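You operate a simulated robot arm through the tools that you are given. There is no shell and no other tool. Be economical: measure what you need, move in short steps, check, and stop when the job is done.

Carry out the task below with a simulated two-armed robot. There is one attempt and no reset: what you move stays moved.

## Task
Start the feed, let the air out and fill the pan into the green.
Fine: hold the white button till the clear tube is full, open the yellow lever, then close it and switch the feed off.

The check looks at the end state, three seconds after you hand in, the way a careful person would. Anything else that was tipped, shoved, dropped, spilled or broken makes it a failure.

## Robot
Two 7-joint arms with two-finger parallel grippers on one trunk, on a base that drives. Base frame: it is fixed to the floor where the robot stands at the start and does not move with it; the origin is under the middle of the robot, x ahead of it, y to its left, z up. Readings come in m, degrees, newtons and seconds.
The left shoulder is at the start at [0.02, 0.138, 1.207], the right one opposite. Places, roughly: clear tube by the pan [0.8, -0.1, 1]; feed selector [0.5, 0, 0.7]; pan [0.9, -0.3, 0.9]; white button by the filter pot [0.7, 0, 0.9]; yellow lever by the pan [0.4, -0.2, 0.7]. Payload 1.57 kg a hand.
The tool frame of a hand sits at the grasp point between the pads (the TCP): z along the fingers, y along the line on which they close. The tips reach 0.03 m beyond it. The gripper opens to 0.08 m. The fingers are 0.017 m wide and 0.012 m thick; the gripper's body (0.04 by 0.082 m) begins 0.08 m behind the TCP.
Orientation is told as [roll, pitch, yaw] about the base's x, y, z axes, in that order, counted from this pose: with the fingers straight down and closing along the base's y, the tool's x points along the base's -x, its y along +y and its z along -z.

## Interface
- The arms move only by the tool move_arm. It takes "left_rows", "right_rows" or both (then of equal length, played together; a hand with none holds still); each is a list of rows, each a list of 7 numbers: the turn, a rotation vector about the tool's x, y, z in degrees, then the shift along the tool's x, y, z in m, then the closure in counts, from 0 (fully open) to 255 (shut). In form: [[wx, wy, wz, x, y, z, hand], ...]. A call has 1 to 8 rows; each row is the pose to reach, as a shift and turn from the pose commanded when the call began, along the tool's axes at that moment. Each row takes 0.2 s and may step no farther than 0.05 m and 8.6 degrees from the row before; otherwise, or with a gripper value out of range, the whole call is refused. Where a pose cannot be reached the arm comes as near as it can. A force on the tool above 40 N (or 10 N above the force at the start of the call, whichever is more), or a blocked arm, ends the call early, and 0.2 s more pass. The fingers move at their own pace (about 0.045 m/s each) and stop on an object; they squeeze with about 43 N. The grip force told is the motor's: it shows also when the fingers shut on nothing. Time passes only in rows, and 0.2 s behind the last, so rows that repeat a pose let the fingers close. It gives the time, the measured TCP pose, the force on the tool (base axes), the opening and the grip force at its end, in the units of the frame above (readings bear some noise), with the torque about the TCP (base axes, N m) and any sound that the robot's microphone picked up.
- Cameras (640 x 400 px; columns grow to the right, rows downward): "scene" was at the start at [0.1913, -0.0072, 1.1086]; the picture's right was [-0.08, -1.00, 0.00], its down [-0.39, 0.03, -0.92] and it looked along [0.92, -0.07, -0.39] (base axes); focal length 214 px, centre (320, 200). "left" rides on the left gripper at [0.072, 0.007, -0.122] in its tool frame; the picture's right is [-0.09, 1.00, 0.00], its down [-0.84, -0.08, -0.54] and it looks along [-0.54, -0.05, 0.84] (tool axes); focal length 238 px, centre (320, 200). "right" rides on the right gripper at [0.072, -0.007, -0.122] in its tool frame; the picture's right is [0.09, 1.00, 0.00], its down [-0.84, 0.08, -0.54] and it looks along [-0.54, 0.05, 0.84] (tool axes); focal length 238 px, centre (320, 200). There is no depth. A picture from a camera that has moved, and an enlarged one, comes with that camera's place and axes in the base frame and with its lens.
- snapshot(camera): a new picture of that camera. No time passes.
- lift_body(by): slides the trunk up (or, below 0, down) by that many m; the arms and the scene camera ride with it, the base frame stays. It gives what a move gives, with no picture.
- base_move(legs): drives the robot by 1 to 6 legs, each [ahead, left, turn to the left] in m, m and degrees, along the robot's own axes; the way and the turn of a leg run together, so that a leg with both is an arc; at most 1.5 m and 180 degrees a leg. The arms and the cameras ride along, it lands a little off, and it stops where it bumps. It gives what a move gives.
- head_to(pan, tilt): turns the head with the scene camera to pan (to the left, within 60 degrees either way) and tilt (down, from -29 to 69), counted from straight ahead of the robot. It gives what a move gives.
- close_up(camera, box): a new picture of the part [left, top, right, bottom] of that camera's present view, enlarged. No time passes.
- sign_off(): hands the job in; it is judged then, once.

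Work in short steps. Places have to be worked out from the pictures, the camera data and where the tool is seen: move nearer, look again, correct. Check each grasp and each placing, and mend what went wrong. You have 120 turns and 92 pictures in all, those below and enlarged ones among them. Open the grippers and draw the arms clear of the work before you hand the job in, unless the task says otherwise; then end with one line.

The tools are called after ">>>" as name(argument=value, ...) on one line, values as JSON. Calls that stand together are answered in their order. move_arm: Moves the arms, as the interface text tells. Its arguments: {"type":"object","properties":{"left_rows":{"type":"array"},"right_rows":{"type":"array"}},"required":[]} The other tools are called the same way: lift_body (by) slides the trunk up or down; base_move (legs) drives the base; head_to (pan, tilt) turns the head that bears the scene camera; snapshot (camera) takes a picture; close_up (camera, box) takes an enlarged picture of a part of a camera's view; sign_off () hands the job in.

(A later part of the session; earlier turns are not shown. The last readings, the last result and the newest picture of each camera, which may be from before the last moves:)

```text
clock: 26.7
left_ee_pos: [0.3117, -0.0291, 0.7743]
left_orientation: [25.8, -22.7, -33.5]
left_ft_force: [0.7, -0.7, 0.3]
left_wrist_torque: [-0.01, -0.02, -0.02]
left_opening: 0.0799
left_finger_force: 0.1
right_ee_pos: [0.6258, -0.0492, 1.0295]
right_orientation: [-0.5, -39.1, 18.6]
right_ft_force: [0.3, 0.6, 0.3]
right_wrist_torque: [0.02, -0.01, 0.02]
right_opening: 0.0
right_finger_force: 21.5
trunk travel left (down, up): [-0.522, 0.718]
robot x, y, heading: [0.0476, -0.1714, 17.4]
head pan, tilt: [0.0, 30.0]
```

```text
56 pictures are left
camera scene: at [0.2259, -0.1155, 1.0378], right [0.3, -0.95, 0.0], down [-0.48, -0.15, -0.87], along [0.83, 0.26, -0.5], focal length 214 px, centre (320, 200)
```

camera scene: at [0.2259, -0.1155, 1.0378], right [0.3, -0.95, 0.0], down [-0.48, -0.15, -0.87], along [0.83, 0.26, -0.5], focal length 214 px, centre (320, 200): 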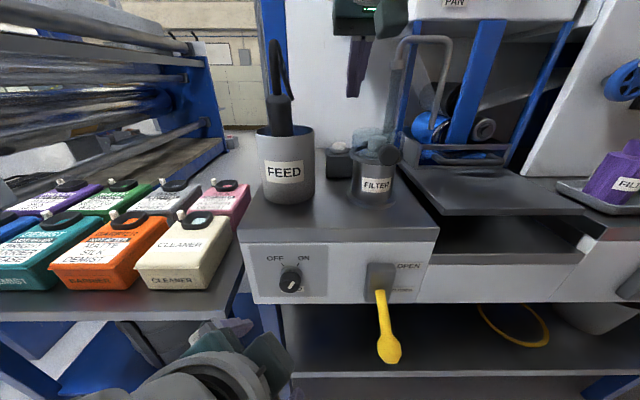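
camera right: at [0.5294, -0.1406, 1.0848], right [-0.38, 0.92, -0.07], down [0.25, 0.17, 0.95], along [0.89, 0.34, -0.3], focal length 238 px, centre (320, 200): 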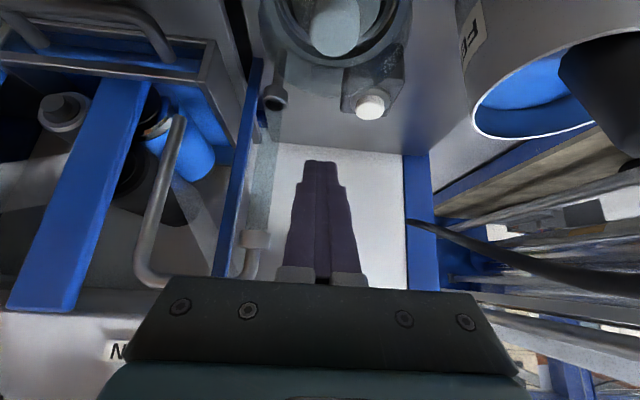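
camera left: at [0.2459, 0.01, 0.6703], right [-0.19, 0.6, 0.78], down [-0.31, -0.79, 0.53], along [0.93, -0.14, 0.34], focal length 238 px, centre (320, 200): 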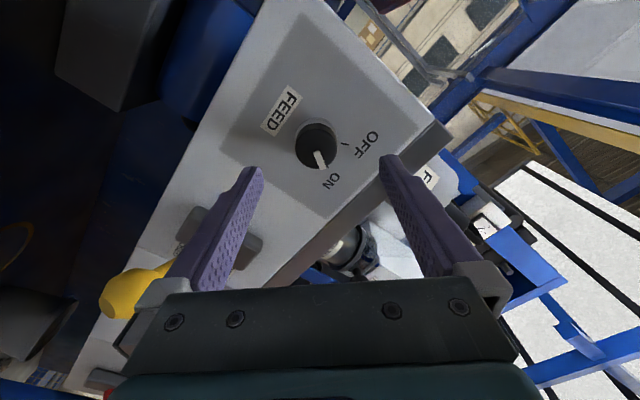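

The left hand is tucked. I raise it 13 cm so it clears the counter edge, then drive the base forward 0.12 m with the right hand's tip safely above the pot at z of about 1.0.

>>> move_arm(left_rows=[[0, 0, 0, -0.0125, 0.013, -0.027, 0], [0, 0, 0, -0.025, 0.026, -0.054, 0], [0, 0, 0, -0.0375, 0.039, -0.081, 0], [0, 0, 0, -0.05, 0.052, -0.108, 0]])

>>> base_move(legs=[[0.11, 0, 0]])

>>> snapshot(camera="scene")

>>> snapshot(camera="right")

```text
clock: 27.7
left_ee_pos: [0.3049, -0.0255, 0.8853]
left_orientation: [25.3, -17.9, -33.2]
left_ft_force: [0.3, -0.3, 0.3]
left_wrist_torque: [0.03, -0.02, 0.0]
left_opening: 0.0799
left_finger_force: 0.1
right_ee_pos: [0.6256, -0.0476, 1.0311]
right_orientation: [-0.7, -39.3, 18.7]
right_ft_force: [0.8, 1.0, -1.2]
right_wrist_torque: [-0.04, 0.03, -0.03]
right_opening: 0.0003
right_finger_force: 21.1
trunk travel left (down, up): [-0.522, 0.718]
robot x, y, heading: [0.0437, -0.1726, 17.5]
head pan, tilt: [0.0, 30.0]
```

```text
clock: 28.9
left_ee_pos: [0.4131, 0.0091, 0.8841]
left_orientation: [25.1, -18.2, -32.9]
left_ft_force: [0.2, 0.5, 0.9]
left_wrist_torque: [0.0, -0.01, 0.0]
left_opening: 0.0799
left_finger_force: 0.0
right_ee_pos: [0.7328, -0.0159, 1.032]
right_orientation: [-0.6, -39.2, 18.6]
right_ft_force: [0.2, 0.1, 0.1]
right_wrist_torque: [-0.02, 0.02, 0.0]
right_opening: 0.0
right_finger_force: 21.9
trunk travel left (down, up): [-0.522, 0.718]
robot x, y, heading: [0.1503, -0.1381, 17.5]
head pan, tilt: [0.0, 30.0]
```

```text
55 pictures are left
camera scene: at [0.303, -0.0898, 1.133], right [0.33, -0.95, 0.0], down [0.54, 0.19, -0.82], along [0.78, 0.27, 0.57], focal length 214 px, centre (320, 200)
```

scene: 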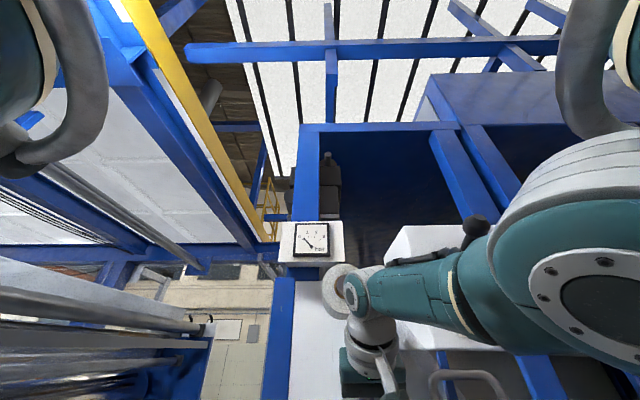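

```text
54 pictures are left
camera right: at [0.6086, -0.0638, 1.0807], right [-0.38, 0.92, -0.07], down [0.26, 0.18, 0.95], along [0.89, 0.34, -0.31], focal length 238 px, centre (320, 200)
```

right: 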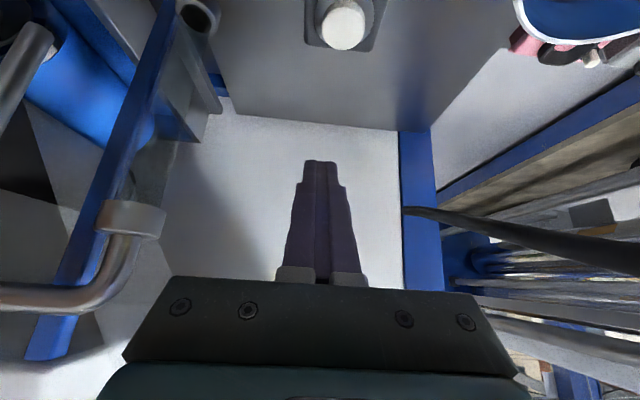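

The base moved fine, but the scene camera now looks upward, as if an arm had pushed the head. I re-command the head and check.

>>> head_to(pan=0, tilt=25)

>>> snapshot(camera="scene")

```text
clock: 29.6
left_ee_pos: [0.4092, 0.0109, 0.8818]
left_orientation: [24.9, -17.3, -32.8]
left_ft_force: [0.5, 0.3, 0.4]
left_wrist_torque: [-0.02, -0.03, 0.0]
left_opening: 0.08
left_finger_force: 0.1
right_ee_pos: [0.732, -0.015, 1.031]
right_orientation: [-0.5, -39.1, 18.8]
right_ft_force: [-0.4, -0.4, -0.5]
right_wrist_torque: [0.04, 0.0, 0.0]
right_opening: 0.0001
right_finger_force: 21.4
trunk travel left (down, up): [-0.522, 0.718]
robot x, y, heading: [0.151, -0.138, 17.6]
head pan, tilt: [0.0, 25.0]
```

```text
53 pictures are left
camera scene: at [0.305, -0.0896, 1.1311], right [0.32, -0.95, 0.0], down [0.52, 0.17, -0.84], along [0.79, 0.27, 0.54], focal length 214 px, centre (320, 200)
```

scene: 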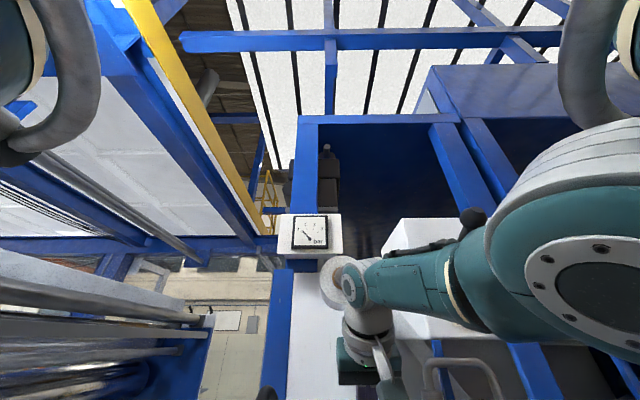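

The left forearm is under the head and holding it up. I slide the left hand 8 cm forward over the empty front of the counter to free the head.

>>> move_arm(left_rows=[[0, 0, 0, -0.012, 0.012, 0.01, 0], [0, 0, 0, -0.025, 0.025, 0.02, 0], [0, 0, 0, -0.037, 0.037, 0.03, 0], [0, 0, 0, -0.049, 0.049, 0.04, 0]])

>>> head_to(pan=0, tilt=25)

>>> snapshot(camera="scene")

>>> snapshot(camera="left")

```text
clock: 30.6
left_ee_pos: [0.4897, 0.0323, 0.8878]
left_orientation: [25.2, -18.6, -33.1]
left_ft_force: [0.8, -1.1, -0.5]
left_wrist_torque: [-0.03, -0.01, 0.01]
left_opening: 0.0799
left_finger_force: 0.1
right_ee_pos: [0.7323, -0.0148, 1.0303]
right_orientation: [-0.6, -39.3, 18.8]
right_ft_force: [0.0, -0.4, -0.3]
right_wrist_torque: [0.01, 0.05, 0.01]
right_opening: 0.0001
right_finger_force: 21.6
trunk travel left (down, up): [-0.522, 0.718]
robot x, y, heading: [0.1483, -0.143, 17.4]
head pan, tilt: [0.0, 25.0]
```

```text
clock: 31.2
left_ee_pos: [0.489, 0.0338, 0.886]
left_orientation: [25.1, -18.2, -33.0]
left_ft_force: [-0.1, -0.7, -0.5]
left_wrist_torque: [-0.01, 0.01, 0.01]
left_opening: 0.0798
left_finger_force: 0.2
right_ee_pos: [0.733, -0.0155, 1.031]
right_orientation: [-0.6, -39.3, 18.8]
right_ft_force: [-0.2, 0.0, 0.4]
right_wrist_torque: [0.01, 0.01, -0.03]
right_opening: 0.0002
right_finger_force: 21.0
trunk travel left (down, up): [-0.522, 0.718]
robot x, y, heading: [0.1559, -0.142, 17.6]
head pan, tilt: [0.0, 25.0]
```

```text
52 pictures are left
camera scene: at [0.3343, -0.0818, 1.0457], right [0.3, -0.95, 0.0], down [-0.4, -0.13, -0.91], along [0.86, 0.27, -0.42], focal length 214 px, centre (320, 200)
```

scene: 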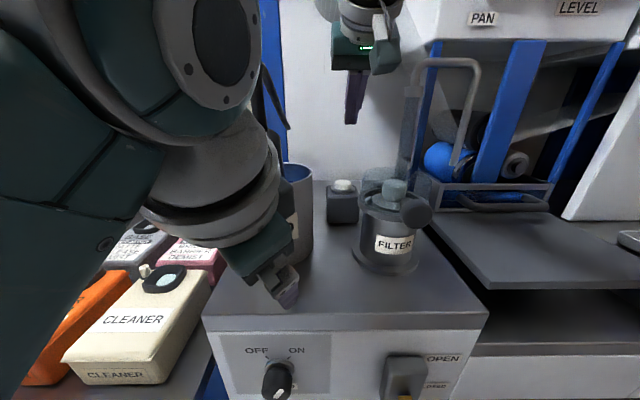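

```text
51 pictures are left
camera left: at [0.377, 0.0522, 0.9702], right [0.45, 0.78, 0.43], down [0.38, -0.61, 0.7], along [0.81, -0.15, -0.57], focal length 238 px, centre (320, 200)
```

left: 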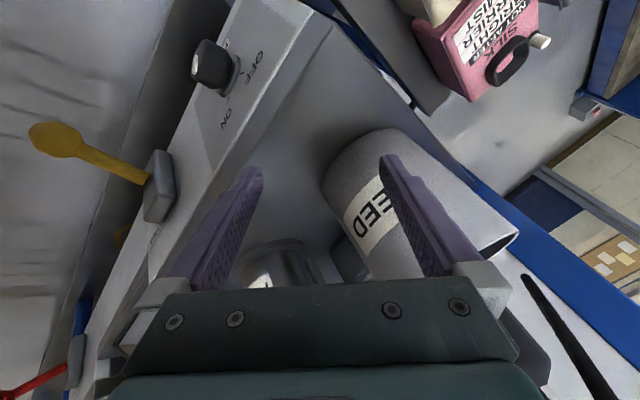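

The tip is nearly over the button. I steepen the pitch to -28° and descend to about 2.5 cm above the button, keeping slightly left of the pot.

>>> move_arm(right_rows=[[0, 3, 0, 0.0, 0.008, 0, 255], [0, 7, 0, 0.012, 0.015, 0.014, 255], [0, 11, 0, 0.024, 0.015, 0.028, 255], [0, 11, 0, 0.036, 0.015, 0.042, 255], [0, 11, 0, 0.048, 0.015, 0.057, 255], [0, 11, 0, 0.061, 0.015, 0.072, 255]])

>>> snapshot(camera="right")

>>> close_up(camera="scene", box=[280, 90, 472, 210])

```text
clock: 32.6
left_ee_pos: [0.4888, 0.0334, 0.8854]
left_orientation: [25.1, -18.2, -32.9]
left_ft_force: [0.3, 0.4, -0.3]
left_wrist_torque: [0.0, 0.0, -0.01]
left_opening: 0.08
left_finger_force: 0.1
right_ee_pos: [0.6995, -0.0247, 0.9414]
right_orientation: [-0.7, -28.2, 18.5]
right_ft_force: [0.6, 1.0, -0.5]
right_wrist_torque: [0.0, -0.01, 0.0]
right_opening: 0.0
right_finger_force: 20.9
right hand out of reach, approached as far as the arm can: row 1, 2, 3, 4, 5, 6
trunk travel left (down, up): [-0.522, 0.718]
robot x, y, heading: [0.1534, -0.1412, 17.4]
head pan, tilt: [0.0, 25.0]
```

```text
50 pictures are left
camera right: at [0.5863, -0.0692, 1.0153], right [-0.39, 0.92, -0.05], down [0.43, 0.23, 0.87], along [0.81, 0.32, -0.49], focal length 238 px, centre (320, 200)
```

right: 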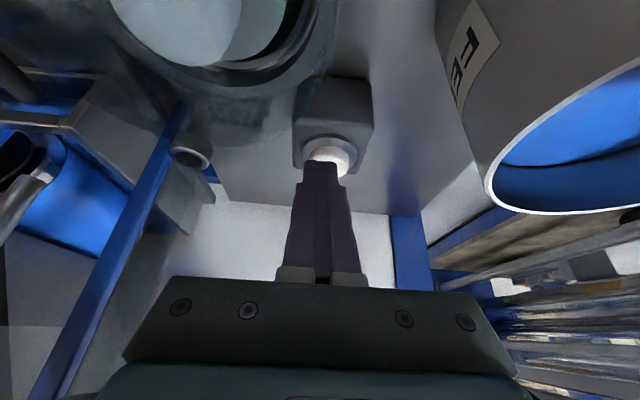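

```text
3.33 times, centred on (376, 150) of scene
camera zoom: at [0.3342, -0.0818, 1.0457], right [0.3, -0.95, 0.0], down [-0.4, -0.13, -0.91], along [0.86, 0.27, -0.42], focal length 715 px, centre (133, 367)
```

zoom: 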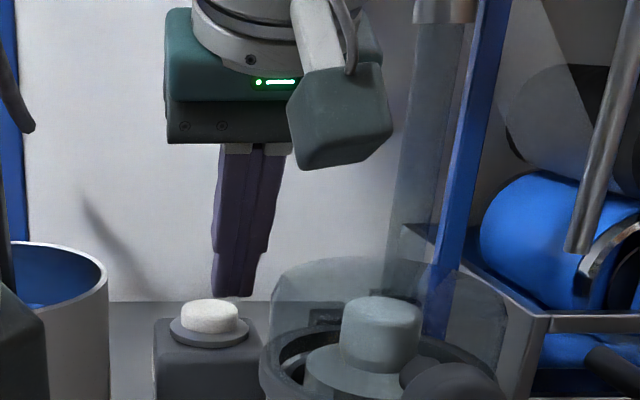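

The tip is about 3 cm short of the button. I rotate the hand 24° so its camera swings away from the pot, and drive the base 3.5 cm ahead.

>>> move_arm(right_rows=[[0, 0, 8, 0, 0, 0, 255], [0, 0, 16, 0, 0, 0, 255], [0, 0, 24, 0, 0, 0, 255]])

>>> base_move(legs=[[0.035, 0, 0]])

>>> snapshot(camera="right")

>>> snapshot(camera="scene")

```text
clock: 33.4
left_ee_pos: [0.4891, 0.0326, 0.8855]
left_orientation: [25.1, -18.2, -32.9]
left_ft_force: [-0.4, -1.0, -0.5]
left_wrist_torque: [0.0, 0.01, -0.01]
left_opening: 0.0799
left_finger_force: 0.0
right_ee_pos: [0.6997, -0.0243, 0.9411]
right_orientation: [11.7, -25.8, -8.4]
right_ft_force: [0.2, 0.4, -0.5]
right_wrist_torque: [-0.02, 0.03, 0.0]
right_opening: 0.0
right_finger_force: 21.0
trunk travel left (down, up): [-0.522, 0.718]
robot x, y, heading: [0.1511, -0.1386, 17.3]
head pan, tilt: [0.0, 25.0]
```

```text
clock: 34.3
left_ee_pos: [0.5113, 0.0433, 0.8873]
left_orientation: [24.9, -17.9, -32.2]
left_ft_force: [-4.5, -1.4, 1.0]
left_wrist_torque: [0.05, -0.03, 0.15]
left_opening: 0.0781
left_finger_force: 0.0
right_ee_pos: [0.7247, -0.0158, 0.9417]
right_orientation: [11.9, -25.8, -8.1]
right_ft_force: [0.6, -0.6, 0.0]
right_wrist_torque: [0.03, -0.01, 0.0]
right_opening: 0.0001
right_finger_force: 21.3
trunk travel left (down, up): [-0.522, 0.718]
robot x, y, heading: [0.1767, -0.1332, 17.3]
head pan, tilt: [0.0, 25.0]
stopped in leg 1: the force on the tool passed its limit at 80 N (the readings are from after the stop); the commanded pose is now the measured one
```

```text
48 pictures are left
camera right: at [0.6065, -0.0315, 1.0163], right [-0.03, 0.99, 0.14], down [0.5, -0.11, 0.86], along [0.86, 0.1, -0.5], focal length 238 px, centre (320, 200)
```

right: 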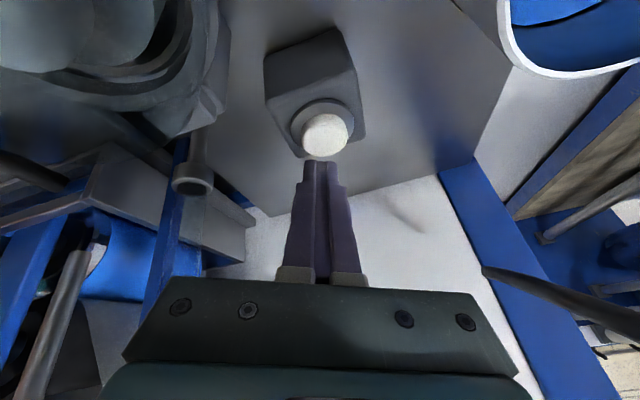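

```text
47 pictures are left
camera scene: at [0.3601, -0.0734, 1.0455], right [0.3, -0.95, 0.0], down [-0.4, -0.13, -0.91], along [0.86, 0.27, -0.42], focal length 214 px, centre (320, 200)
```

scene: 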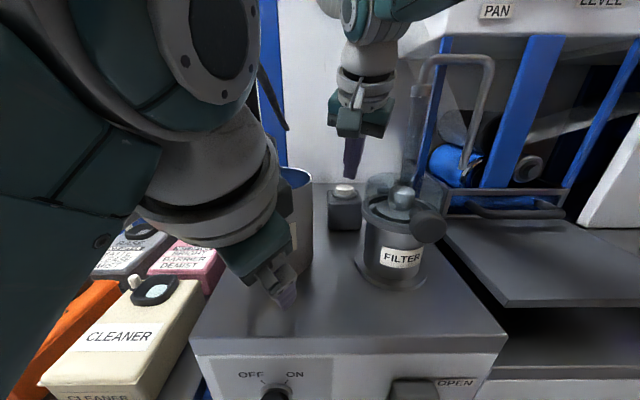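

The left hand's open finger touched the FEED tub. I pull it back 3.5 cm at once and check the tub.

>>> move_arm(left_rows=[[0, 0, 0, 0.006, -0.006, -0.005, 0], [0, 0, 0, 0.013, -0.013, -0.01, 0], [0, 0, 0, 0.021, -0.021, -0.017, 0]])

>>> snapshot(camera="left")

>>> close_up(camera="scene", box=[230, 60, 470, 210])

```text
clock: 35.1
left_ee_pos: [0.4792, 0.0441, 0.8835]
left_orientation: [25.1, -17.3, -30.5]
left_ft_force: [-0.5, -0.6, -0.4]
left_wrist_torque: [0.0, 0.0, 0.0]
left_opening: 0.0795
left_finger_force: 0.0
right_ee_pos: [0.7274, -0.0158, 0.9424]
right_orientation: [11.9, -26.0, -8.2]
right_ft_force: [0.2, -0.7, 0.3]
right_wrist_torque: [0.01, 0.01, -0.03]
right_opening: 0.0001
right_finger_force: 21.1
trunk travel left (down, up): [-0.522, 0.718]
robot x, y, heading: [0.1769, -0.1332, 17.2]
head pan, tilt: [0.0, 25.0]
```

```text
46 pictures are left
camera left: at [0.3688, 0.0582, 0.9693], right [0.43, 0.8, 0.43], down [0.42, -0.6, 0.68], along [0.8, -0.11, -0.59], focal length 238 px, centre (320, 200)
```

left: 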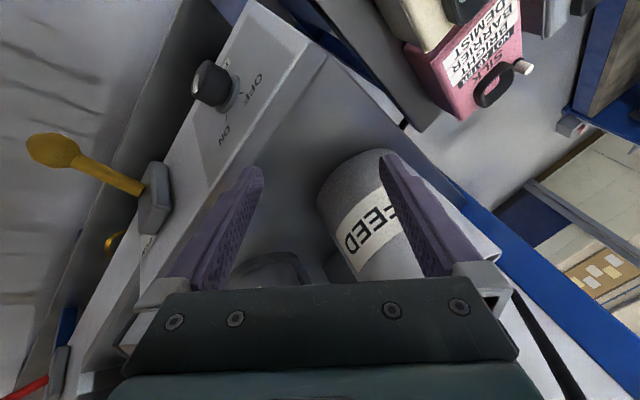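

```text
2.67 times, centred on (350, 135) of scene
camera zoom: at [0.3573, -0.0662, 1.041], right [0.38, -0.93, 0.0], down [-0.43, -0.18, -0.88], along [0.82, 0.34, -0.47], focal length 572 px, centre (240, 373)
```

zoom: 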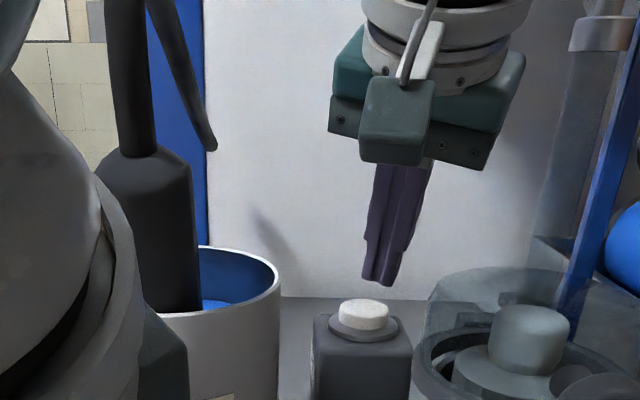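

The tub still stands upright. The tip is now over the button with about 3 cm to go. I move down in small steps and watch the force.

>>> move_arm(right_rows=[[0, 0, 0, 0.0065, 0.004, 0.009, 255], [0, 0, 0, 0.011, 0.002, 0.018, 255], [0, 0, 0, 0.0145, 0.0005, 0.0246, 255], [0, 0, 0, 0.0163, 0, 0.028, 255]])

>>> close_up(camera="scene", box=[290, 60, 482, 180])

>>> snapshot(camera="right")

```text
clock: 36.1
left_ee_pos: [0.4809, 0.0474, 0.8841]
left_orientation: [25.3, -16.9, -30.3]
left_ft_force: [0.4, 0.2, -0.5]
left_wrist_torque: [0.01, 0.01, 0.04]
left_opening: 0.0802
left_finger_force: 0.0
right_ee_pos: [0.7246, -0.0102, 0.9204]
right_orientation: [12.4, -26.7, -8.3]
right_ft_force: [-8.9, -6.3, 20.9]
right_wrist_torque: [-0.23, 0.07, 0.0]
right_opening: 0.0
right_finger_force: 21.4
right hand out of reach, approached as far as the arm can: row 3, 4
trunk travel left (down, up): [-0.522, 0.718]
robot x, y, heading: [0.1798, -0.1299, 17.4]
head pan, tilt: [0.0, 25.0]
heard: click
stopped in row 4 (right hand): the force on the tool passed its limit at 48 N (the readings are from after the stop); the commanded pose is now the measured one
```

```text
3.33 times, centred on (386, 120) of scene
camera zoom: at [0.3584, -0.0678, 1.0431], right [0.37, -0.93, 0.0], down [-0.42, -0.17, -0.89], along [0.83, 0.33, -0.45], focal length 715 px, centre (100, 467)
```

zoom: 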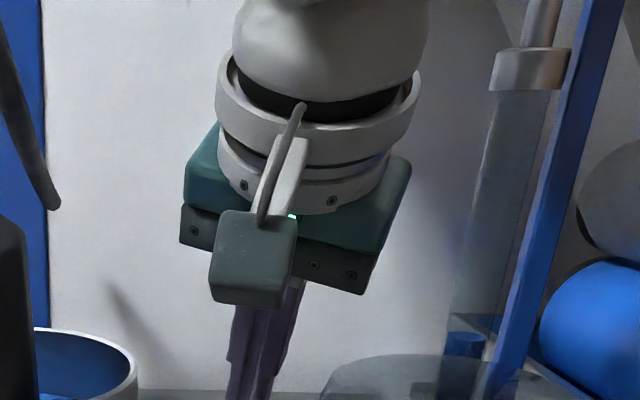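

```text
43 pictures are left
camera right: at [0.604, -0.027, 0.9928], right [-0.04, 0.99, 0.15], down [0.49, -0.11, 0.86], along [0.87, 0.11, -0.48], focal length 238 px, centre (320, 200)
```

right: 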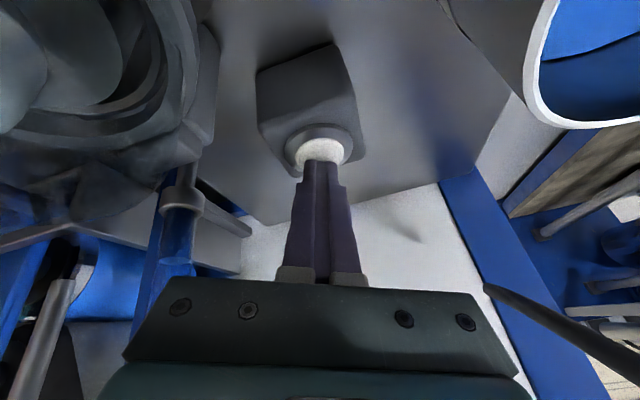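

A click was heard and blue liquid shows at the bottom of the clear tube. I hold the press for 1.6 s and look at the tube.

>>> move_arm(right_rows=[[0, 0, 0, 0, 0, 0, 255], [0, 0, 0, 0, 0, 0, 255], [0, 0, 0, 0, 0, 0, 255], [0, 0, 0, 0, 0, 0, 255], [0, 0, 0, 0, 0, 0, 255], [0, 0, 0, 0, 0, 0, 255]])

>>> close_up(camera="scene", box=[290, 50, 482, 170])

```text
clock: 37.5
left_ee_pos: [0.4821, 0.0482, 0.8829]
left_orientation: [25.2, -17.1, -30.1]
left_ft_force: [1.2, 0.1, 0.5]
left_wrist_torque: [0.0, 0.02, 0.01]
left_opening: 0.08
left_finger_force: 0.1
right_ee_pos: [0.7257, -0.0092, 0.9186]
right_orientation: [12.4, -26.8, -8.4]
right_ft_force: [-4.0, -1.2, 24.5]
right_wrist_torque: [-0.07, -0.05, 0.04]
right_opening: 0.0
right_finger_force: 21.3
trunk travel left (down, up): [-0.522, 0.718]
robot x, y, heading: [0.1771, -0.1332, 17.6]
head pan, tilt: [0.0, 25.0]
```

```text
3.33 times, centred on (386, 110) of scene
camera zoom: at [0.3597, -0.067, 1.0437], right [0.37, -0.93, 0.0], down [-0.41, -0.16, -0.9], along [0.83, 0.33, -0.44], focal length 715 px, centre (100, 500)
```

zoom: 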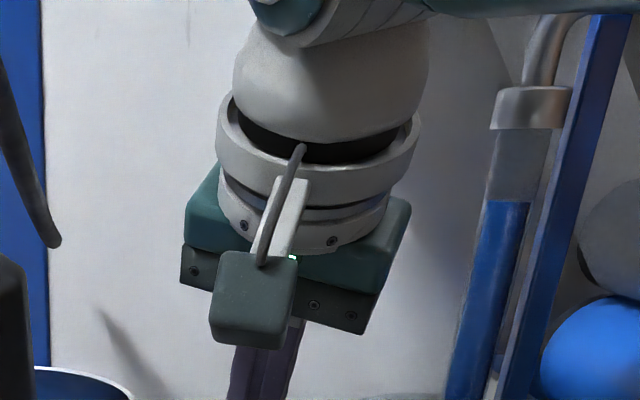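

The tube is about 75 % full. I hold another 0.8 s.

>>> move_arm(right_rows=[[0, 0, 0, 0, 0, 0, 255], [0, 0, 0, 0, 0, 0, 255], [0, 0, 0, 0, 0, 0, 255]])

>>> close_up(camera="scene", box=[290, 50, 482, 170])

```text
clock: 38.3
left_ee_pos: [0.4825, 0.0464, 0.8831]
left_orientation: [25.3, -17.0, -30.2]
left_ft_force: [-0.3, 0.4, 0.5]
left_wrist_torque: [-0.01, -0.01, 0.0]
left_opening: 0.0802
left_finger_force: 0.0
right_ee_pos: [0.7256, -0.0105, 0.9199]
right_orientation: [12.5, -26.7, -8.4]
right_ft_force: [-2.7, -1.0, 25.6]
right_wrist_torque: [-0.04, -0.06, -0.01]
right_opening: 0.0
right_finger_force: 21.7
trunk travel left (down, up): [-0.522, 0.718]
robot x, y, heading: [0.1781, -0.1298, 17.7]
head pan, tilt: [0.0, 25.0]
```

```text
3.33 times, centred on (386, 110) of scene
camera zoom: at [0.3599, -0.067, 1.0439], right [0.37, -0.93, 0.0], down [-0.41, -0.16, -0.9], along [0.83, 0.33, -0.44], focal length 715 px, centre (100, 500)
```

zoom: 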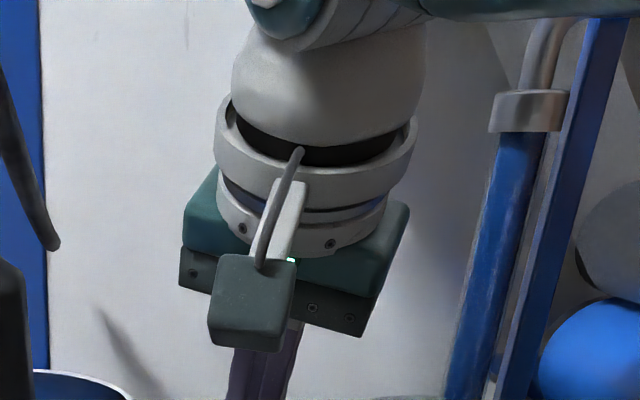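

The tube is full. I lift off the button using the trunk, straight up 8 cm, then verify.

>>> lift_body(by=0.08)

>>> snapshot(camera="scene")

```text
clock: 39.5
left_ee_pos: [0.4796, 0.0476, 0.9609]
left_orientation: [25.1, -16.9, -30.1]
left_ft_force: [-0.3, -0.5, 0.8]
left_wrist_torque: [0.0, 0.0, 0.03]
left_opening: 0.0799
left_finger_force: 0.0
right_ee_pos: [0.7226, -0.0104, 0.9973]
right_orientation: [12.3, -26.4, -8.3]
right_ft_force: [0.6, -0.4, 0.3]
right_wrist_torque: [0.0, -0.01, 0.01]
right_opening: 0.0001
right_finger_force: 21.6
trunk travel left (down, up): [-0.602, 0.638]
robot x, y, heading: [0.1772, -0.1316, 17.5]
head pan, tilt: [0.0, 25.0]
```

```text
40 pictures are left
camera scene: at [0.3582, -0.0675, 1.1237], right [0.37, -0.93, 0.0], down [-0.41, -0.16, -0.9], along [0.84, 0.33, -0.44], focal length 214 px, centre (320, 200)
```

scene: 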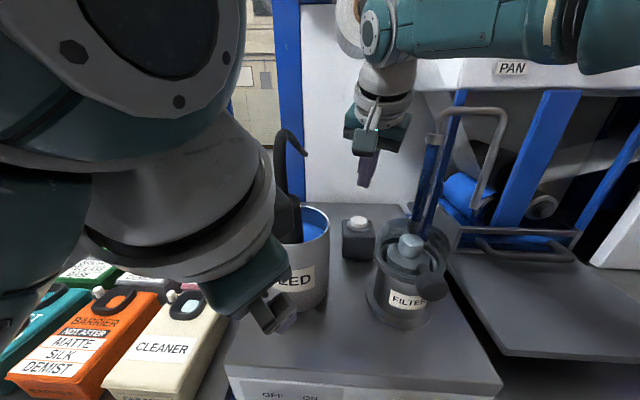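

The tube stays full. I raise a little more for margin and back off 0.15 m to the lever working distance.

>>> lift_body(by=0.04)

>>> base_move(legs=[[-0.14, 0, 0]])

>>> snapshot(camera="scene")

```text
clock: 40.3
left_ee_pos: [0.4804, 0.0475, 1.0014]
left_orientation: [25.1, -16.9, -30.1]
left_ft_force: [0.4, -0.3, 0.5]
left_wrist_torque: [-0.01, 0.04, -0.02]
left_opening: 0.0801
left_finger_force: 0.1
right_ee_pos: [0.7233, -0.0117, 1.037]
right_orientation: [12.4, -26.4, -8.2]
right_ft_force: [-0.2, 1.0, 0.1]
right_wrist_torque: [0.0, 0.02, 0.04]
right_opening: 0.0003
right_finger_force: 21.1
trunk travel left (down, up): [-0.642, 0.598]
robot x, y, heading: [0.1812, -0.131, 17.1]
head pan, tilt: [0.0, 25.0]
```

```text
clock: 41.6
left_ee_pos: [0.3472, 0.0058, 1.0015]
left_orientation: [25.1, -16.9, -29.9]
left_ft_force: [0.5, -0.4, -0.3]
left_wrist_torque: [-0.01, -0.02, 0.01]
left_opening: 0.0797
left_finger_force: 0.0
right_ee_pos: [0.5895, -0.0513, 1.0378]
right_orientation: [12.4, -26.4, -8.0]
right_ft_force: [-0.1, 0.0, 0.4]
right_wrist_torque: [-0.01, -0.04, -0.01]
right_opening: 0.0
right_finger_force: 21.5
trunk travel left (down, up): [-0.642, 0.598]
robot x, y, heading: [0.0475, -0.175, 17.7]
head pan, tilt: [0.0, 25.0]
```

```text
39 pictures are left
camera scene: at [0.2257, -0.1089, 1.1642], right [0.37, -0.93, 0.0], down [-0.41, -0.16, -0.9], along [0.84, 0.33, -0.44], focal length 214 px, centre (320, 200)
```

scene: 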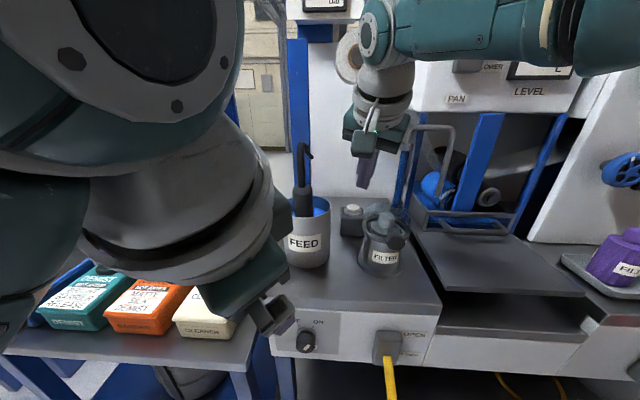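

The base is back at working distance. I retract the right hand over the pot and undo its twist, keeping it high.

>>> move_arm(right_rows=[[0, 0, -4, 0.023, -0.021, -0.016, 255], [0, 0, -8, 0.046, -0.041, -0.032, 255], [0, 0, -12, 0.07, -0.062, -0.048, 255], [0, 0, -16, 0.093, -0.083, -0.063, 255], [0, 0, -20, 0.116, -0.103, -0.079, 255], [0, 0, -24, 0.139, -0.124, -0.095, 255]])

>>> lift_body(by=-0.16)

>>> snapshot(camera="scene")

```text
clock: 43.0
left_ee_pos: [0.3465, 0.0073, 1.0018]
left_orientation: [25.1, -17.0, -29.7]
left_ft_force: [-0.5, 1.2, 1.1]
left_wrist_torque: [0.01, 0.03, 0.02]
left_opening: 0.0801
left_finger_force: 0.1
right_ee_pos: [0.4149, -0.1679, 1.0346]
right_orientation: [-0.5, -28.8, 19.0]
right_ft_force: [-0.1, -0.1, 0.2]
right_wrist_torque: [0.0, 0.03, -0.04]
right_opening: 0.0003
right_finger_force: 21.2
trunk travel left (down, up): [-0.642, 0.598]
robot x, y, heading: [0.048, -0.1726, 17.7]
head pan, tilt: [0.0, 25.0]
```

```text
clock: 44.8
left_ee_pos: [0.3456, 0.0082, 0.8417]
left_orientation: [25.0, -16.9, -29.7]
left_ft_force: [0.4, 0.9, 0.0]
left_wrist_torque: [-0.04, 0.0, 0.01]
left_opening: 0.0801
left_finger_force: 0.1
right_ee_pos: [0.4169, -0.1665, 0.8744]
right_orientation: [-0.5, -29.0, 18.9]
right_ft_force: [-1.1, -0.4, 0.8]
right_wrist_torque: [-0.02, 0.02, -0.02]
right_opening: 0.0
right_finger_force: 21.3
trunk travel left (down, up): [-0.482, 0.758]
robot x, y, heading: [0.0436, -0.1741, 17.7]
head pan, tilt: [0.0, 25.0]
```

```text
38 pictures are left
camera scene: at [0.2267, -0.1108, 1.0052], right [0.34, -0.94, 0.0], down [-0.4, -0.15, -0.9], along [0.85, 0.31, -0.43], focal length 214 px, centre (320, 200)
```

scene: 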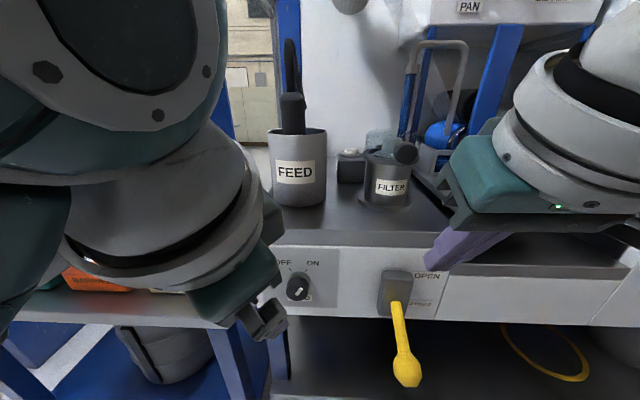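

Now I bring the right hand to horizontal, opened, about 9 cm in front of the lever's ball.

>>> move_arm(right_rows=[[0, -7.4, 0, 0.025, 0, 0.008, 0], [0, -14.8, 0, 0.05, 0, 0.02, 0], [0, -22.2, 0, 0.072, 0, 0.038, 0], [0, -29.6, 0, 0.092, 0, 0.056, 0], [0, -37, 0, 0.112, 0, 0.075, 0], [0, -44.4, 0, 0.132, 0, 0.094, 0], [0, -51.8, 0, 0.152, 0, 0.114, 0], [0, -59.2, 0, 0.171, 0, 0.134, 0]])

>>> snapshot(camera="right")

>>> head_to(pan=0, tilt=40)

>>> snapshot(camera="scene")

```text
clock: 46.6
left_ee_pos: [0.3475, 0.0083, 0.842]
left_orientation: [25.1, -16.8, -29.7]
left_ft_force: [0.3, -0.2, 0.0]
left_wrist_torque: [0.02, -0.03, -0.02]
left_opening: 0.0799
left_finger_force: 0.1
right_ee_pos: [0.3384, -0.1933, 0.6755]
right_orientation: [-7.6, -88.4, 26.4]
right_ft_force: [0.4, 0.0, 0.4]
right_wrist_torque: [0.0, -0.02, 0.01]
right_opening: 0.0801
right_finger_force: 0.0
trunk travel left (down, up): [-0.482, 0.758]
robot x, y, heading: [0.0447, -0.1716, 17.8]
head pan, tilt: [0.0, 25.0]
```

```text
37 pictures are left
camera right: at [0.2237, -0.2401, 0.6067], right [-0.32, 0.94, -0.1], down [-0.52, -0.09, 0.85], along [0.79, 0.32, 0.52], focal length 238 px, centre (320, 200)
```

right: 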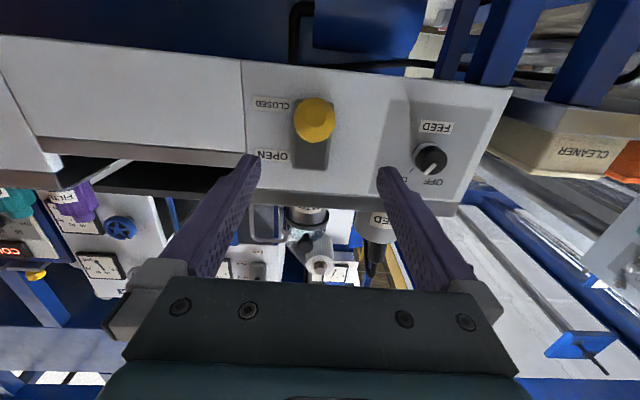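

```text
clock: 47.4
left_ee_pos: [0.3449, 0.0085, 0.8374]
left_orientation: [25.1, -16.0, -29.7]
left_ft_force: [-0.1, -0.6, -0.5]
left_wrist_torque: [0.0, 0.03, 0.01]
left_opening: 0.08
left_finger_force: 0.0
right_ee_pos: [0.3385, -0.1947, 0.6741]
right_orientation: [-10.3, -88.1, 28.9]
right_ft_force: [0.2, 0.0, 0.0]
right_wrist_torque: [0.03, 0.01, -0.01]
right_opening: 0.0801
right_finger_force: 0.0
trunk travel left (down, up): [-0.482, 0.758]
robot x, y, heading: [0.0437, -0.176, 17.6]
head pan, tilt: [0.0, 40.0]
```

```text
36 pictures are left
camera scene: at [0.2251, -0.1128, 0.9956], right [0.33, -0.94, 0.0], down [-0.49, -0.17, -0.85], along [0.81, 0.28, -0.52], focal length 214 px, centre (320, 200)
```

scene: 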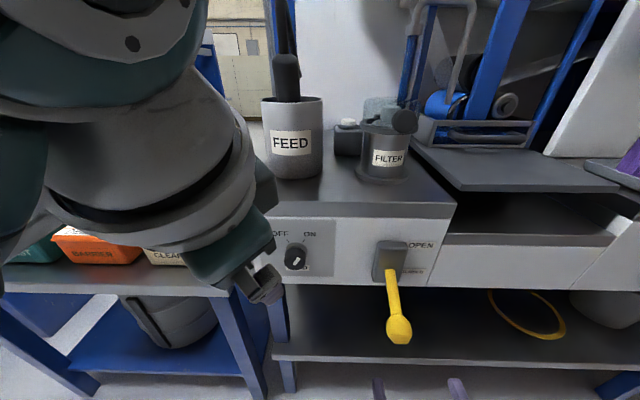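

The ball is at about (0.428, -0.169, 0.661), straight ahead of the right hand. I advance the right hand around it and bring the left hand back down to its pre-knob pose to free the head.

>>> move_arm(left_rows=[[-5.75, -5.56, 0, 0, -0.007, 0.017, 0], [-11.5, -11.1, 0, 0, -0.015, 0.034, 0], [-17.2, -16.7, 0, 0, -0.022, 0.05, 0], [-23, -22.2, 0, 0, -0.029, 0.067, 0], [-28.7, -27.8, 0, 0, -0.037, 0.084, 0], [-34.5, -33.4, 0, -0.001, -0.044, 0.1, 0], [-40.2, -38.9, 0, -0.001, -0.051, 0.117, 0]], right_rows=[[0, 0, 0, 0.007, -0.002, 0, 0], [0, 0, 0, 0.014, -0.004, 0.01, 0], [0, 0, 0, 0.014, -0.004, 0.025, 0], [0, 0, 0, 0.014, -0.004, 0.04, 0], [0, 0, 0, 0.014, -0.004, 0.055, 0], [0, 0, 0, 0.014, -0.004, 0.07, 0], [0, 0, 0, 0.014, -0.004, 0.085, 0]])

>>> snapshot(camera="right")

>>> head_to(pan=0, tilt=35)

>>> snapshot(camera="scene")

```text
clock: 49.0
left_ee_pos: [0.3822, -0.0096, 0.721]
left_orientation: [84.7, -39.7, -65.3]
left_ft_force: [0.0, 0.6, -0.2]
left_wrist_torque: [-0.02, 0.0, -0.01]
left_opening: 0.0799
left_finger_force: 0.1
right_ee_pos: [0.4186, -0.1735, 0.6645]
right_orientation: [-9.6, -88.2, 28.4]
right_ft_force: [-0.2, -0.2, -0.4]
right_wrist_torque: [-0.01, -0.03, -0.01]
right_opening: 0.0797
right_finger_force: 0.1
right hand out of reach, approached as far as the arm can: row 7
trunk travel left (down, up): [-0.482, 0.758]
robot x, y, heading: [0.0481, -0.1746, 17.7]
head pan, tilt: [0.0, 40.0]
```

```text
35 pictures are left
camera right: at [0.3036, -0.2215, 0.5958], right [-0.32, 0.94, -0.1], down [-0.52, -0.09, 0.85], along [0.79, 0.32, 0.51], focal length 238 px, centre (320, 200)
```

right: 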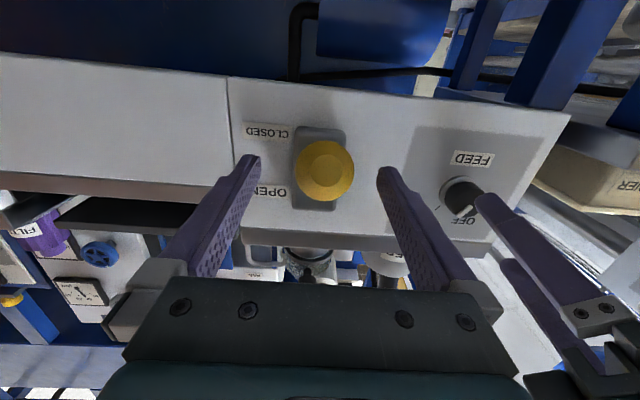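

```text
clock: 49.7
left_ee_pos: [0.381, -0.0095, 0.7207]
left_orientation: [84.3, -39.6, -65.0]
left_ft_force: [0.1, 0.4, 0.0]
left_wrist_torque: [-0.02, -0.01, -0.01]
left_opening: 0.0802
left_finger_force: 0.1
right_ee_pos: [0.4189, -0.1738, 0.6639]
right_orientation: [-10.4, -88.3, 29.3]
right_ft_force: [0.7, 0.0, 0.5]
right_wrist_torque: [-0.02, -0.02, -0.01]
right_opening: 0.0797
right_finger_force: 0.0
trunk travel left (down, up): [-0.482, 0.758]
robot x, y, heading: [0.0442, -0.1731, 17.7]
head pan, tilt: [0.0, 35.0]
```

```text
34 pictures are left
camera scene: at [0.2241, -0.1158, 0.9899], right [0.3, -0.95, 0.0], down [-0.55, -0.17, -0.82], along [0.78, 0.25, -0.57], focal length 214 px, centre (320, 200)
```

scene: 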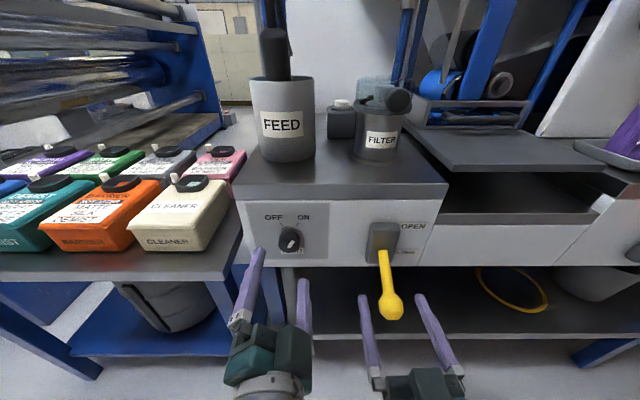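

The ball sits between the fingers, about 1.4 cm ahead of the TCP. I lower 6 mm, creep in, and grip it.

>>> move_arm(right_rows=[[0, 0, 0, 0.006, 0, 0.004, 0], [0, 0, 0, 0.006, 0, 0.006, 150], [0, 0, 0, 0.006, 0, 0.006, 255], [0, 0, 0, 0.006, 0, 0.006, 255], [0, 0, 0, 0.006, 0, 0.006, 255], [0, 0, 0, 0.006, 0, 0.006, 255]])

>>> snapshot(camera="right")

>>> head_to(pan=-15, tilt=12)

>>> snapshot(camera="scene")

```text
clock: 51.1
left_ee_pos: [0.3808, -0.008, 0.7202]
left_orientation: [84.4, -39.7, -65.2]
left_ft_force: [0.4, 0.5, -1.0]
left_wrist_torque: [0.0, -0.01, 0.02]
left_opening: 0.08
left_finger_force: 0.1
right_ee_pos: [0.4207, -0.1725, 0.6642]
right_orientation: [-8.6, -88.2, 27.3]
right_ft_force: [-0.9, 2.9, -0.8]
right_wrist_torque: [0.02, 0.11, 0.09]
right_opening: 0.0371
right_finger_force: 36.1
right hand out of reach, approached as far as the arm can: row 1, 2, 3, 4, 5, 6
trunk travel left (down, up): [-0.482, 0.758]
robot x, y, heading: [0.0417, -0.1702, 17.7]
head pan, tilt: [0.0, 35.0]
```

```text
33 pictures are left
camera right: at [0.3047, -0.2191, 0.5965], right [-0.32, 0.94, -0.1], down [-0.51, -0.09, 0.85], along [0.79, 0.33, 0.51], focal length 238 px, centre (320, 200)
```

right: 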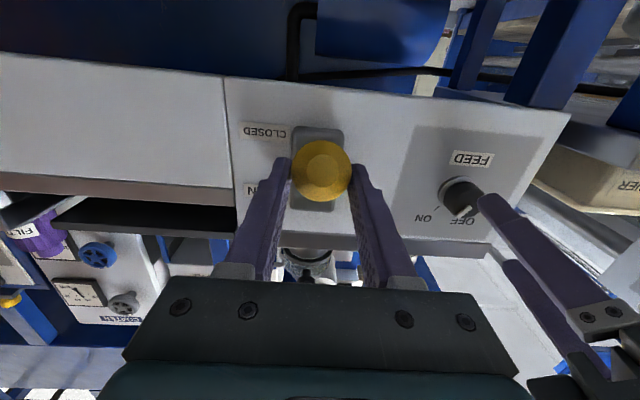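

```text
clock: 51.9
left_ee_pos: [0.3802, -0.0074, 0.721]
left_orientation: [84.5, -39.6, -65.2]
left_ft_force: [0.2, -0.3, 0.0]
left_wrist_torque: [0.0, 0.0, -0.04]
left_opening: 0.0802
left_finger_force: 0.0
right_ee_pos: [0.4194, -0.1721, 0.6644]
right_orientation: [-8.7, -88.1, 27.4]
right_ft_force: [-0.5, 3.8, -0.6]
right_wrist_torque: [0.0, 0.04, 0.07]
right_opening: 0.037
right_finger_force: 43.1
trunk travel left (down, up): [-0.482, 0.758]
robot x, y, heading: [0.0484, -0.1721, 17.5]
head pan, tilt: [-15.0, 12.0]
```

```text
32 pictures are left
camera scene: at [0.2331, -0.1373, 1.0267], right [0.05, -1.0, 0.0], down [-0.21, -0.01, -0.98], along [0.98, 0.05, -0.21], focal length 214 px, centre (320, 200)
```

scene: 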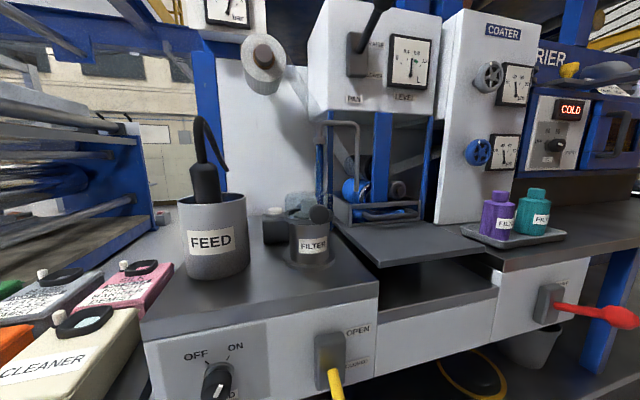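

The ball is gripped (37 mm). The gauge is well in view now. I raise the lever along its arc halfway and check the gauge.

>>> move_arm(right_rows=[[0, 0, 0, -0.0225, 0, -0.01, 255], [0, 0, 0, -0.047, 0, -0.0136, 255]])

>>> snapshot(camera="scene")

>>> close_up(camera="scene", box=[380, 30, 444, 94])

```text
clock: 52.5
left_ee_pos: [0.3803, -0.0084, 0.7213]
left_orientation: [84.4, -39.5, -65.2]
left_ft_force: [-0.3, -0.7, 0.2]
left_wrist_torque: [0.0, -0.02, -0.02]
left_opening: 0.08
left_finger_force: 0.2
right_ee_pos: [0.4196, -0.172, 0.6645]
right_orientation: [-8.6, -88.1, 27.4]
right_ft_force: [-1.0, 4.9, -0.4]
right_wrist_torque: [0.03, 0.01, 0.08]
right_opening: 0.0368
right_finger_force: 43.3
right hand out of reach, approached as far as the arm can: row 1, 2
trunk travel left (down, up): [-0.482, 0.758]
robot x, y, heading: [0.0478, -0.1711, 17.6]
head pan, tilt: [-15.0, 12.0]
```

```text
31 pictures are left
camera scene: at [0.2331, -0.1373, 1.0268], right [0.05, -1.0, 0.0], down [-0.21, -0.01, -0.98], along [0.98, 0.04, -0.21], focal length 214 px, centre (320, 200)
```

scene: 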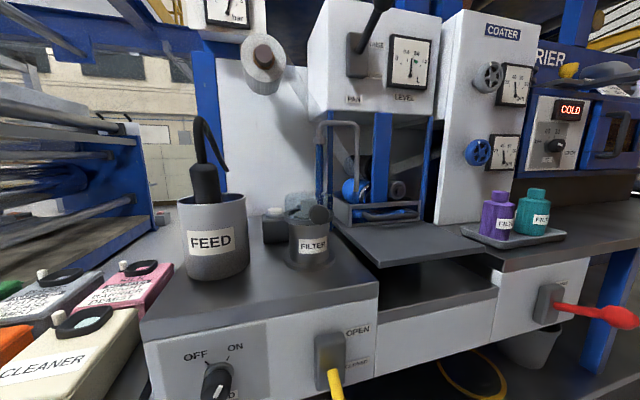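

```text
6.25 times, centred on (412, 62) of scene
camera zoom: at [0.2331, -0.1373, 1.0268], right [0.05, -1.0, 0.0], down [-0.21, -0.01, -0.98], along [0.98, 0.04, -0.21], focal length 1340 px, centre (-255, 1062)
```

zoom: 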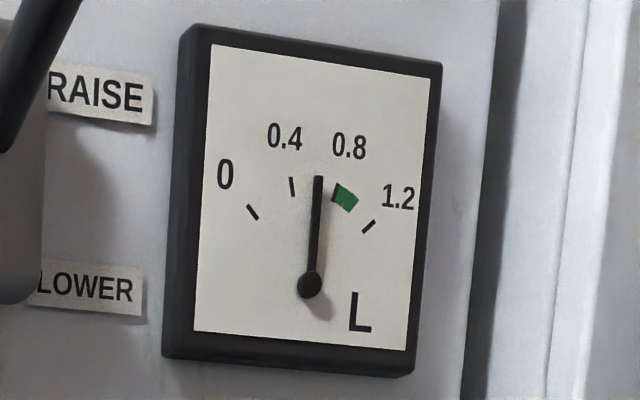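

The lever didn't move because the arm is stuck at its reach limit in this posture. I open the fingers, lower the trunk 6 cm, then raise the hand by arm to regain the working range.

>>> move_arm(right_rows=[[0, 0, 0, 0, 0, 0, 0], [0, 0, 0, 0, 0, 0, 0], [0, 0, 0, 0, 0, 0, 0], [0, 0, 0, 0, 0, 0, 0]])

>>> lift_body(by=-0.07)

>>> move_arm(right_rows=[[0, 0, 0, -0.015, 0, 0, 0], [0, 0, 0, -0.03, 0, 0, 0], [0, 0, 0, -0.045, 0, 0, 0], [0, 0, 0, -0.06, 0, 0, 0]])

>>> snapshot(camera="right")

```text
clock: 53.5
left_ee_pos: [0.3814, -0.0093, 0.72]
left_orientation: [84.5, -39.8, -65.2]
left_ft_force: [-0.5, -0.6, -0.2]
left_wrist_torque: [0.0, -0.03, 0.01]
left_opening: 0.0801
left_finger_force: 0.1
right_ee_pos: [0.4201, -0.1727, 0.6649]
right_orientation: [-10.7, -88.3, 29.4]
right_ft_force: [0.2, 0.3, 0.9]
right_wrist_torque: [0.0, -0.04, -0.05]
right_opening: 0.08
right_finger_force: 0.0
trunk travel left (down, up): [-0.482, 0.758]
robot x, y, heading: [0.0456, -0.1739, 17.7]
head pan, tilt: [-15.0, 12.0]
```

```text
clock: 54.6
left_ee_pos: [0.3814, -0.0093, 0.6505]
left_orientation: [84.4, -39.7, -65.2]
left_ft_force: [-1.0, -1.0, 0.4]
left_wrist_torque: [-0.01, 0.0, -0.02]
left_opening: 0.0799
left_finger_force: 0.1
right_ee_pos: [0.4199, -0.1732, 0.5946]
right_orientation: [-10.7, -88.2, 29.4]
right_ft_force: [1.0, -0.7, -0.4]
right_wrist_torque: [0.0, 0.02, -0.02]
right_opening: 0.0801
right_finger_force: 0.1
trunk travel left (down, up): [-0.412, 0.828]
robot x, y, heading: [0.0467, -0.1752, 17.5]
head pan, tilt: [-15.0, 12.0]
```

```text
clock: 55.6
left_ee_pos: [0.381, -0.0091, 0.6511]
left_orientation: [84.4, -39.8, -65.2]
left_ft_force: [0.6, 0.3, -0.2]
left_wrist_torque: [0.02, 0.04, -0.02]
left_opening: 0.0799
left_finger_force: 0.0
right_ee_pos: [0.4225, -0.1703, 0.5951]
right_orientation: [-11.2, -88.3, 29.8]
right_ft_force: [1.2, -0.4, -0.7]
right_wrist_torque: [0.0, 0.01, -0.02]
right_opening: 0.0798
right_finger_force: 0.0
right hand out of reach, approached as far as the arm can: row 1, 2, 3, 4
trunk travel left (down, up): [-0.412, 0.828]
robot x, y, heading: [0.044, -0.1712, 17.7]
head pan, tilt: [-15.0, 12.0]
```

```text
29 pictures are left
camera right: at [0.3074, -0.2181, 0.528], right [-0.32, 0.94, -0.1], down [-0.52, -0.09, 0.85], along [0.79, 0.32, 0.51], focal length 238 px, centre (320, 200)
```

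right: 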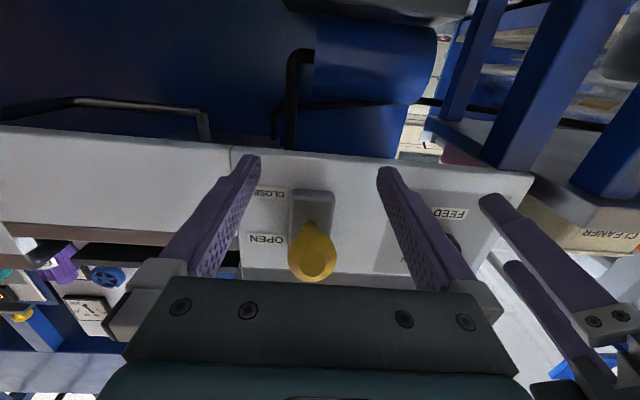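

The arm refuses a pure upward move at this extension. I back off 4 cm first, rise 6.5 cm, and see whether it follows.

>>> move_arm(right_rows=[[0, 0, 0, 0, 0, -0.03, 0], [0, 0, 0, 0, 0, -0.06, 0], [0, 0, 0, -0.02, 0, -0.06, 0], [0, 0, 0, -0.04, 0, -0.06, 0], [0, 0, 0, -0.06, 0, -0.06, 0]])

```text
clock: 56.8
left_ee_pos: [0.3819, -0.0093, 0.6512]
left_orientation: [84.5, -39.8, -65.2]
left_ft_force: [0.3, 1.0, -0.8]
left_wrist_torque: [0.03, 0.01, -0.03]
left_opening: 0.0797
left_finger_force: 0.1
right_ee_pos: [0.3822, -0.1818, 0.5871]
right_orientation: [-11.0, -88.1, 29.5]
right_ft_force: [0.1, 0.1, -0.1]
right_wrist_torque: [0.01, 0.01, 0.0]
right_opening: 0.0801
right_finger_force: 0.1
right hand out of reach, approached as far as the arm can: row 1, 2, 3, 4, 5
trunk travel left (down, up): [-0.412, 0.828]
robot x, y, heading: [0.0472, -0.173, 17.5]
head pan, tilt: [-15.0, 12.0]
```

The arm follows only partly; vertical motion is more reliable with the trunk. I'll turn the right hand 90° so its fingers close vertically and can cage the ball from above and below, moving the lever with the trunk. First I test the turn.

>>> move_arm(right_rows=[[0, 0, 8.5, 0, 0, 0, 0], [0, 0, 17, 0, 0, 0, 0], [0, 0, 25.5, 0, 0, 0, 0], [0, 0, 34, 0, 0, 0, 0], [0, 0, 42.5, 0, 0, 0, 0], [0, 0, 51, 0, 0, 0, 0]])

>>> snapshot(camera="right")

```text
clock: 58.2
left_ee_pos: [0.3814, -0.0098, 0.6515]
left_orientation: [84.4, -39.8, -65.1]
left_ft_force: [0.1, -1.6, -0.5]
left_wrist_torque: [-0.03, 0.03, -0.04]
left_opening: 0.0802
left_finger_force: 0.0
right_ee_pos: [0.397, -0.1839, 0.5733]
right_orientation: [63.8, -56.7, -55.2]
right_ft_force: [0.3, -0.5, -1.0]
right_wrist_torque: [0.01, -0.01, -0.01]
right_opening: 0.08
right_finger_force: 0.2
right hand out of reach, approached as far as the arm can: row 1, 2, 3, 4, 5, 6
trunk travel left (down, up): [-0.412, 0.828]
robot x, y, heading: [0.0448, -0.1731, 17.6]
head pan, tilt: [-15.0, 12.0]
```

```text
28 pictures are left
camera right: at [0.2599, -0.1833, 0.5388], right [-0.09, 0.91, 0.41], down [-0.26, -0.42, 0.87], along [0.96, -0.03, 0.27], focal length 238 px, centre (320, 200)
```

right: 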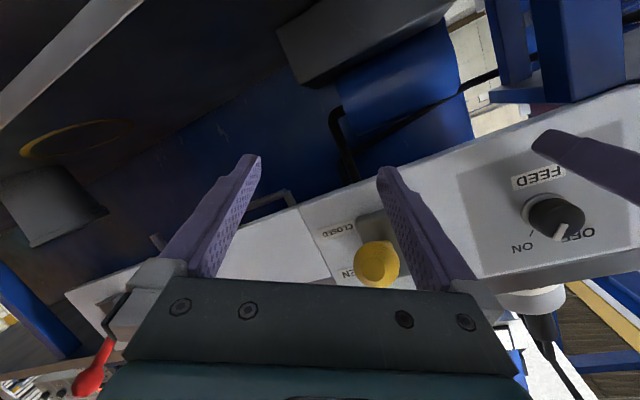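

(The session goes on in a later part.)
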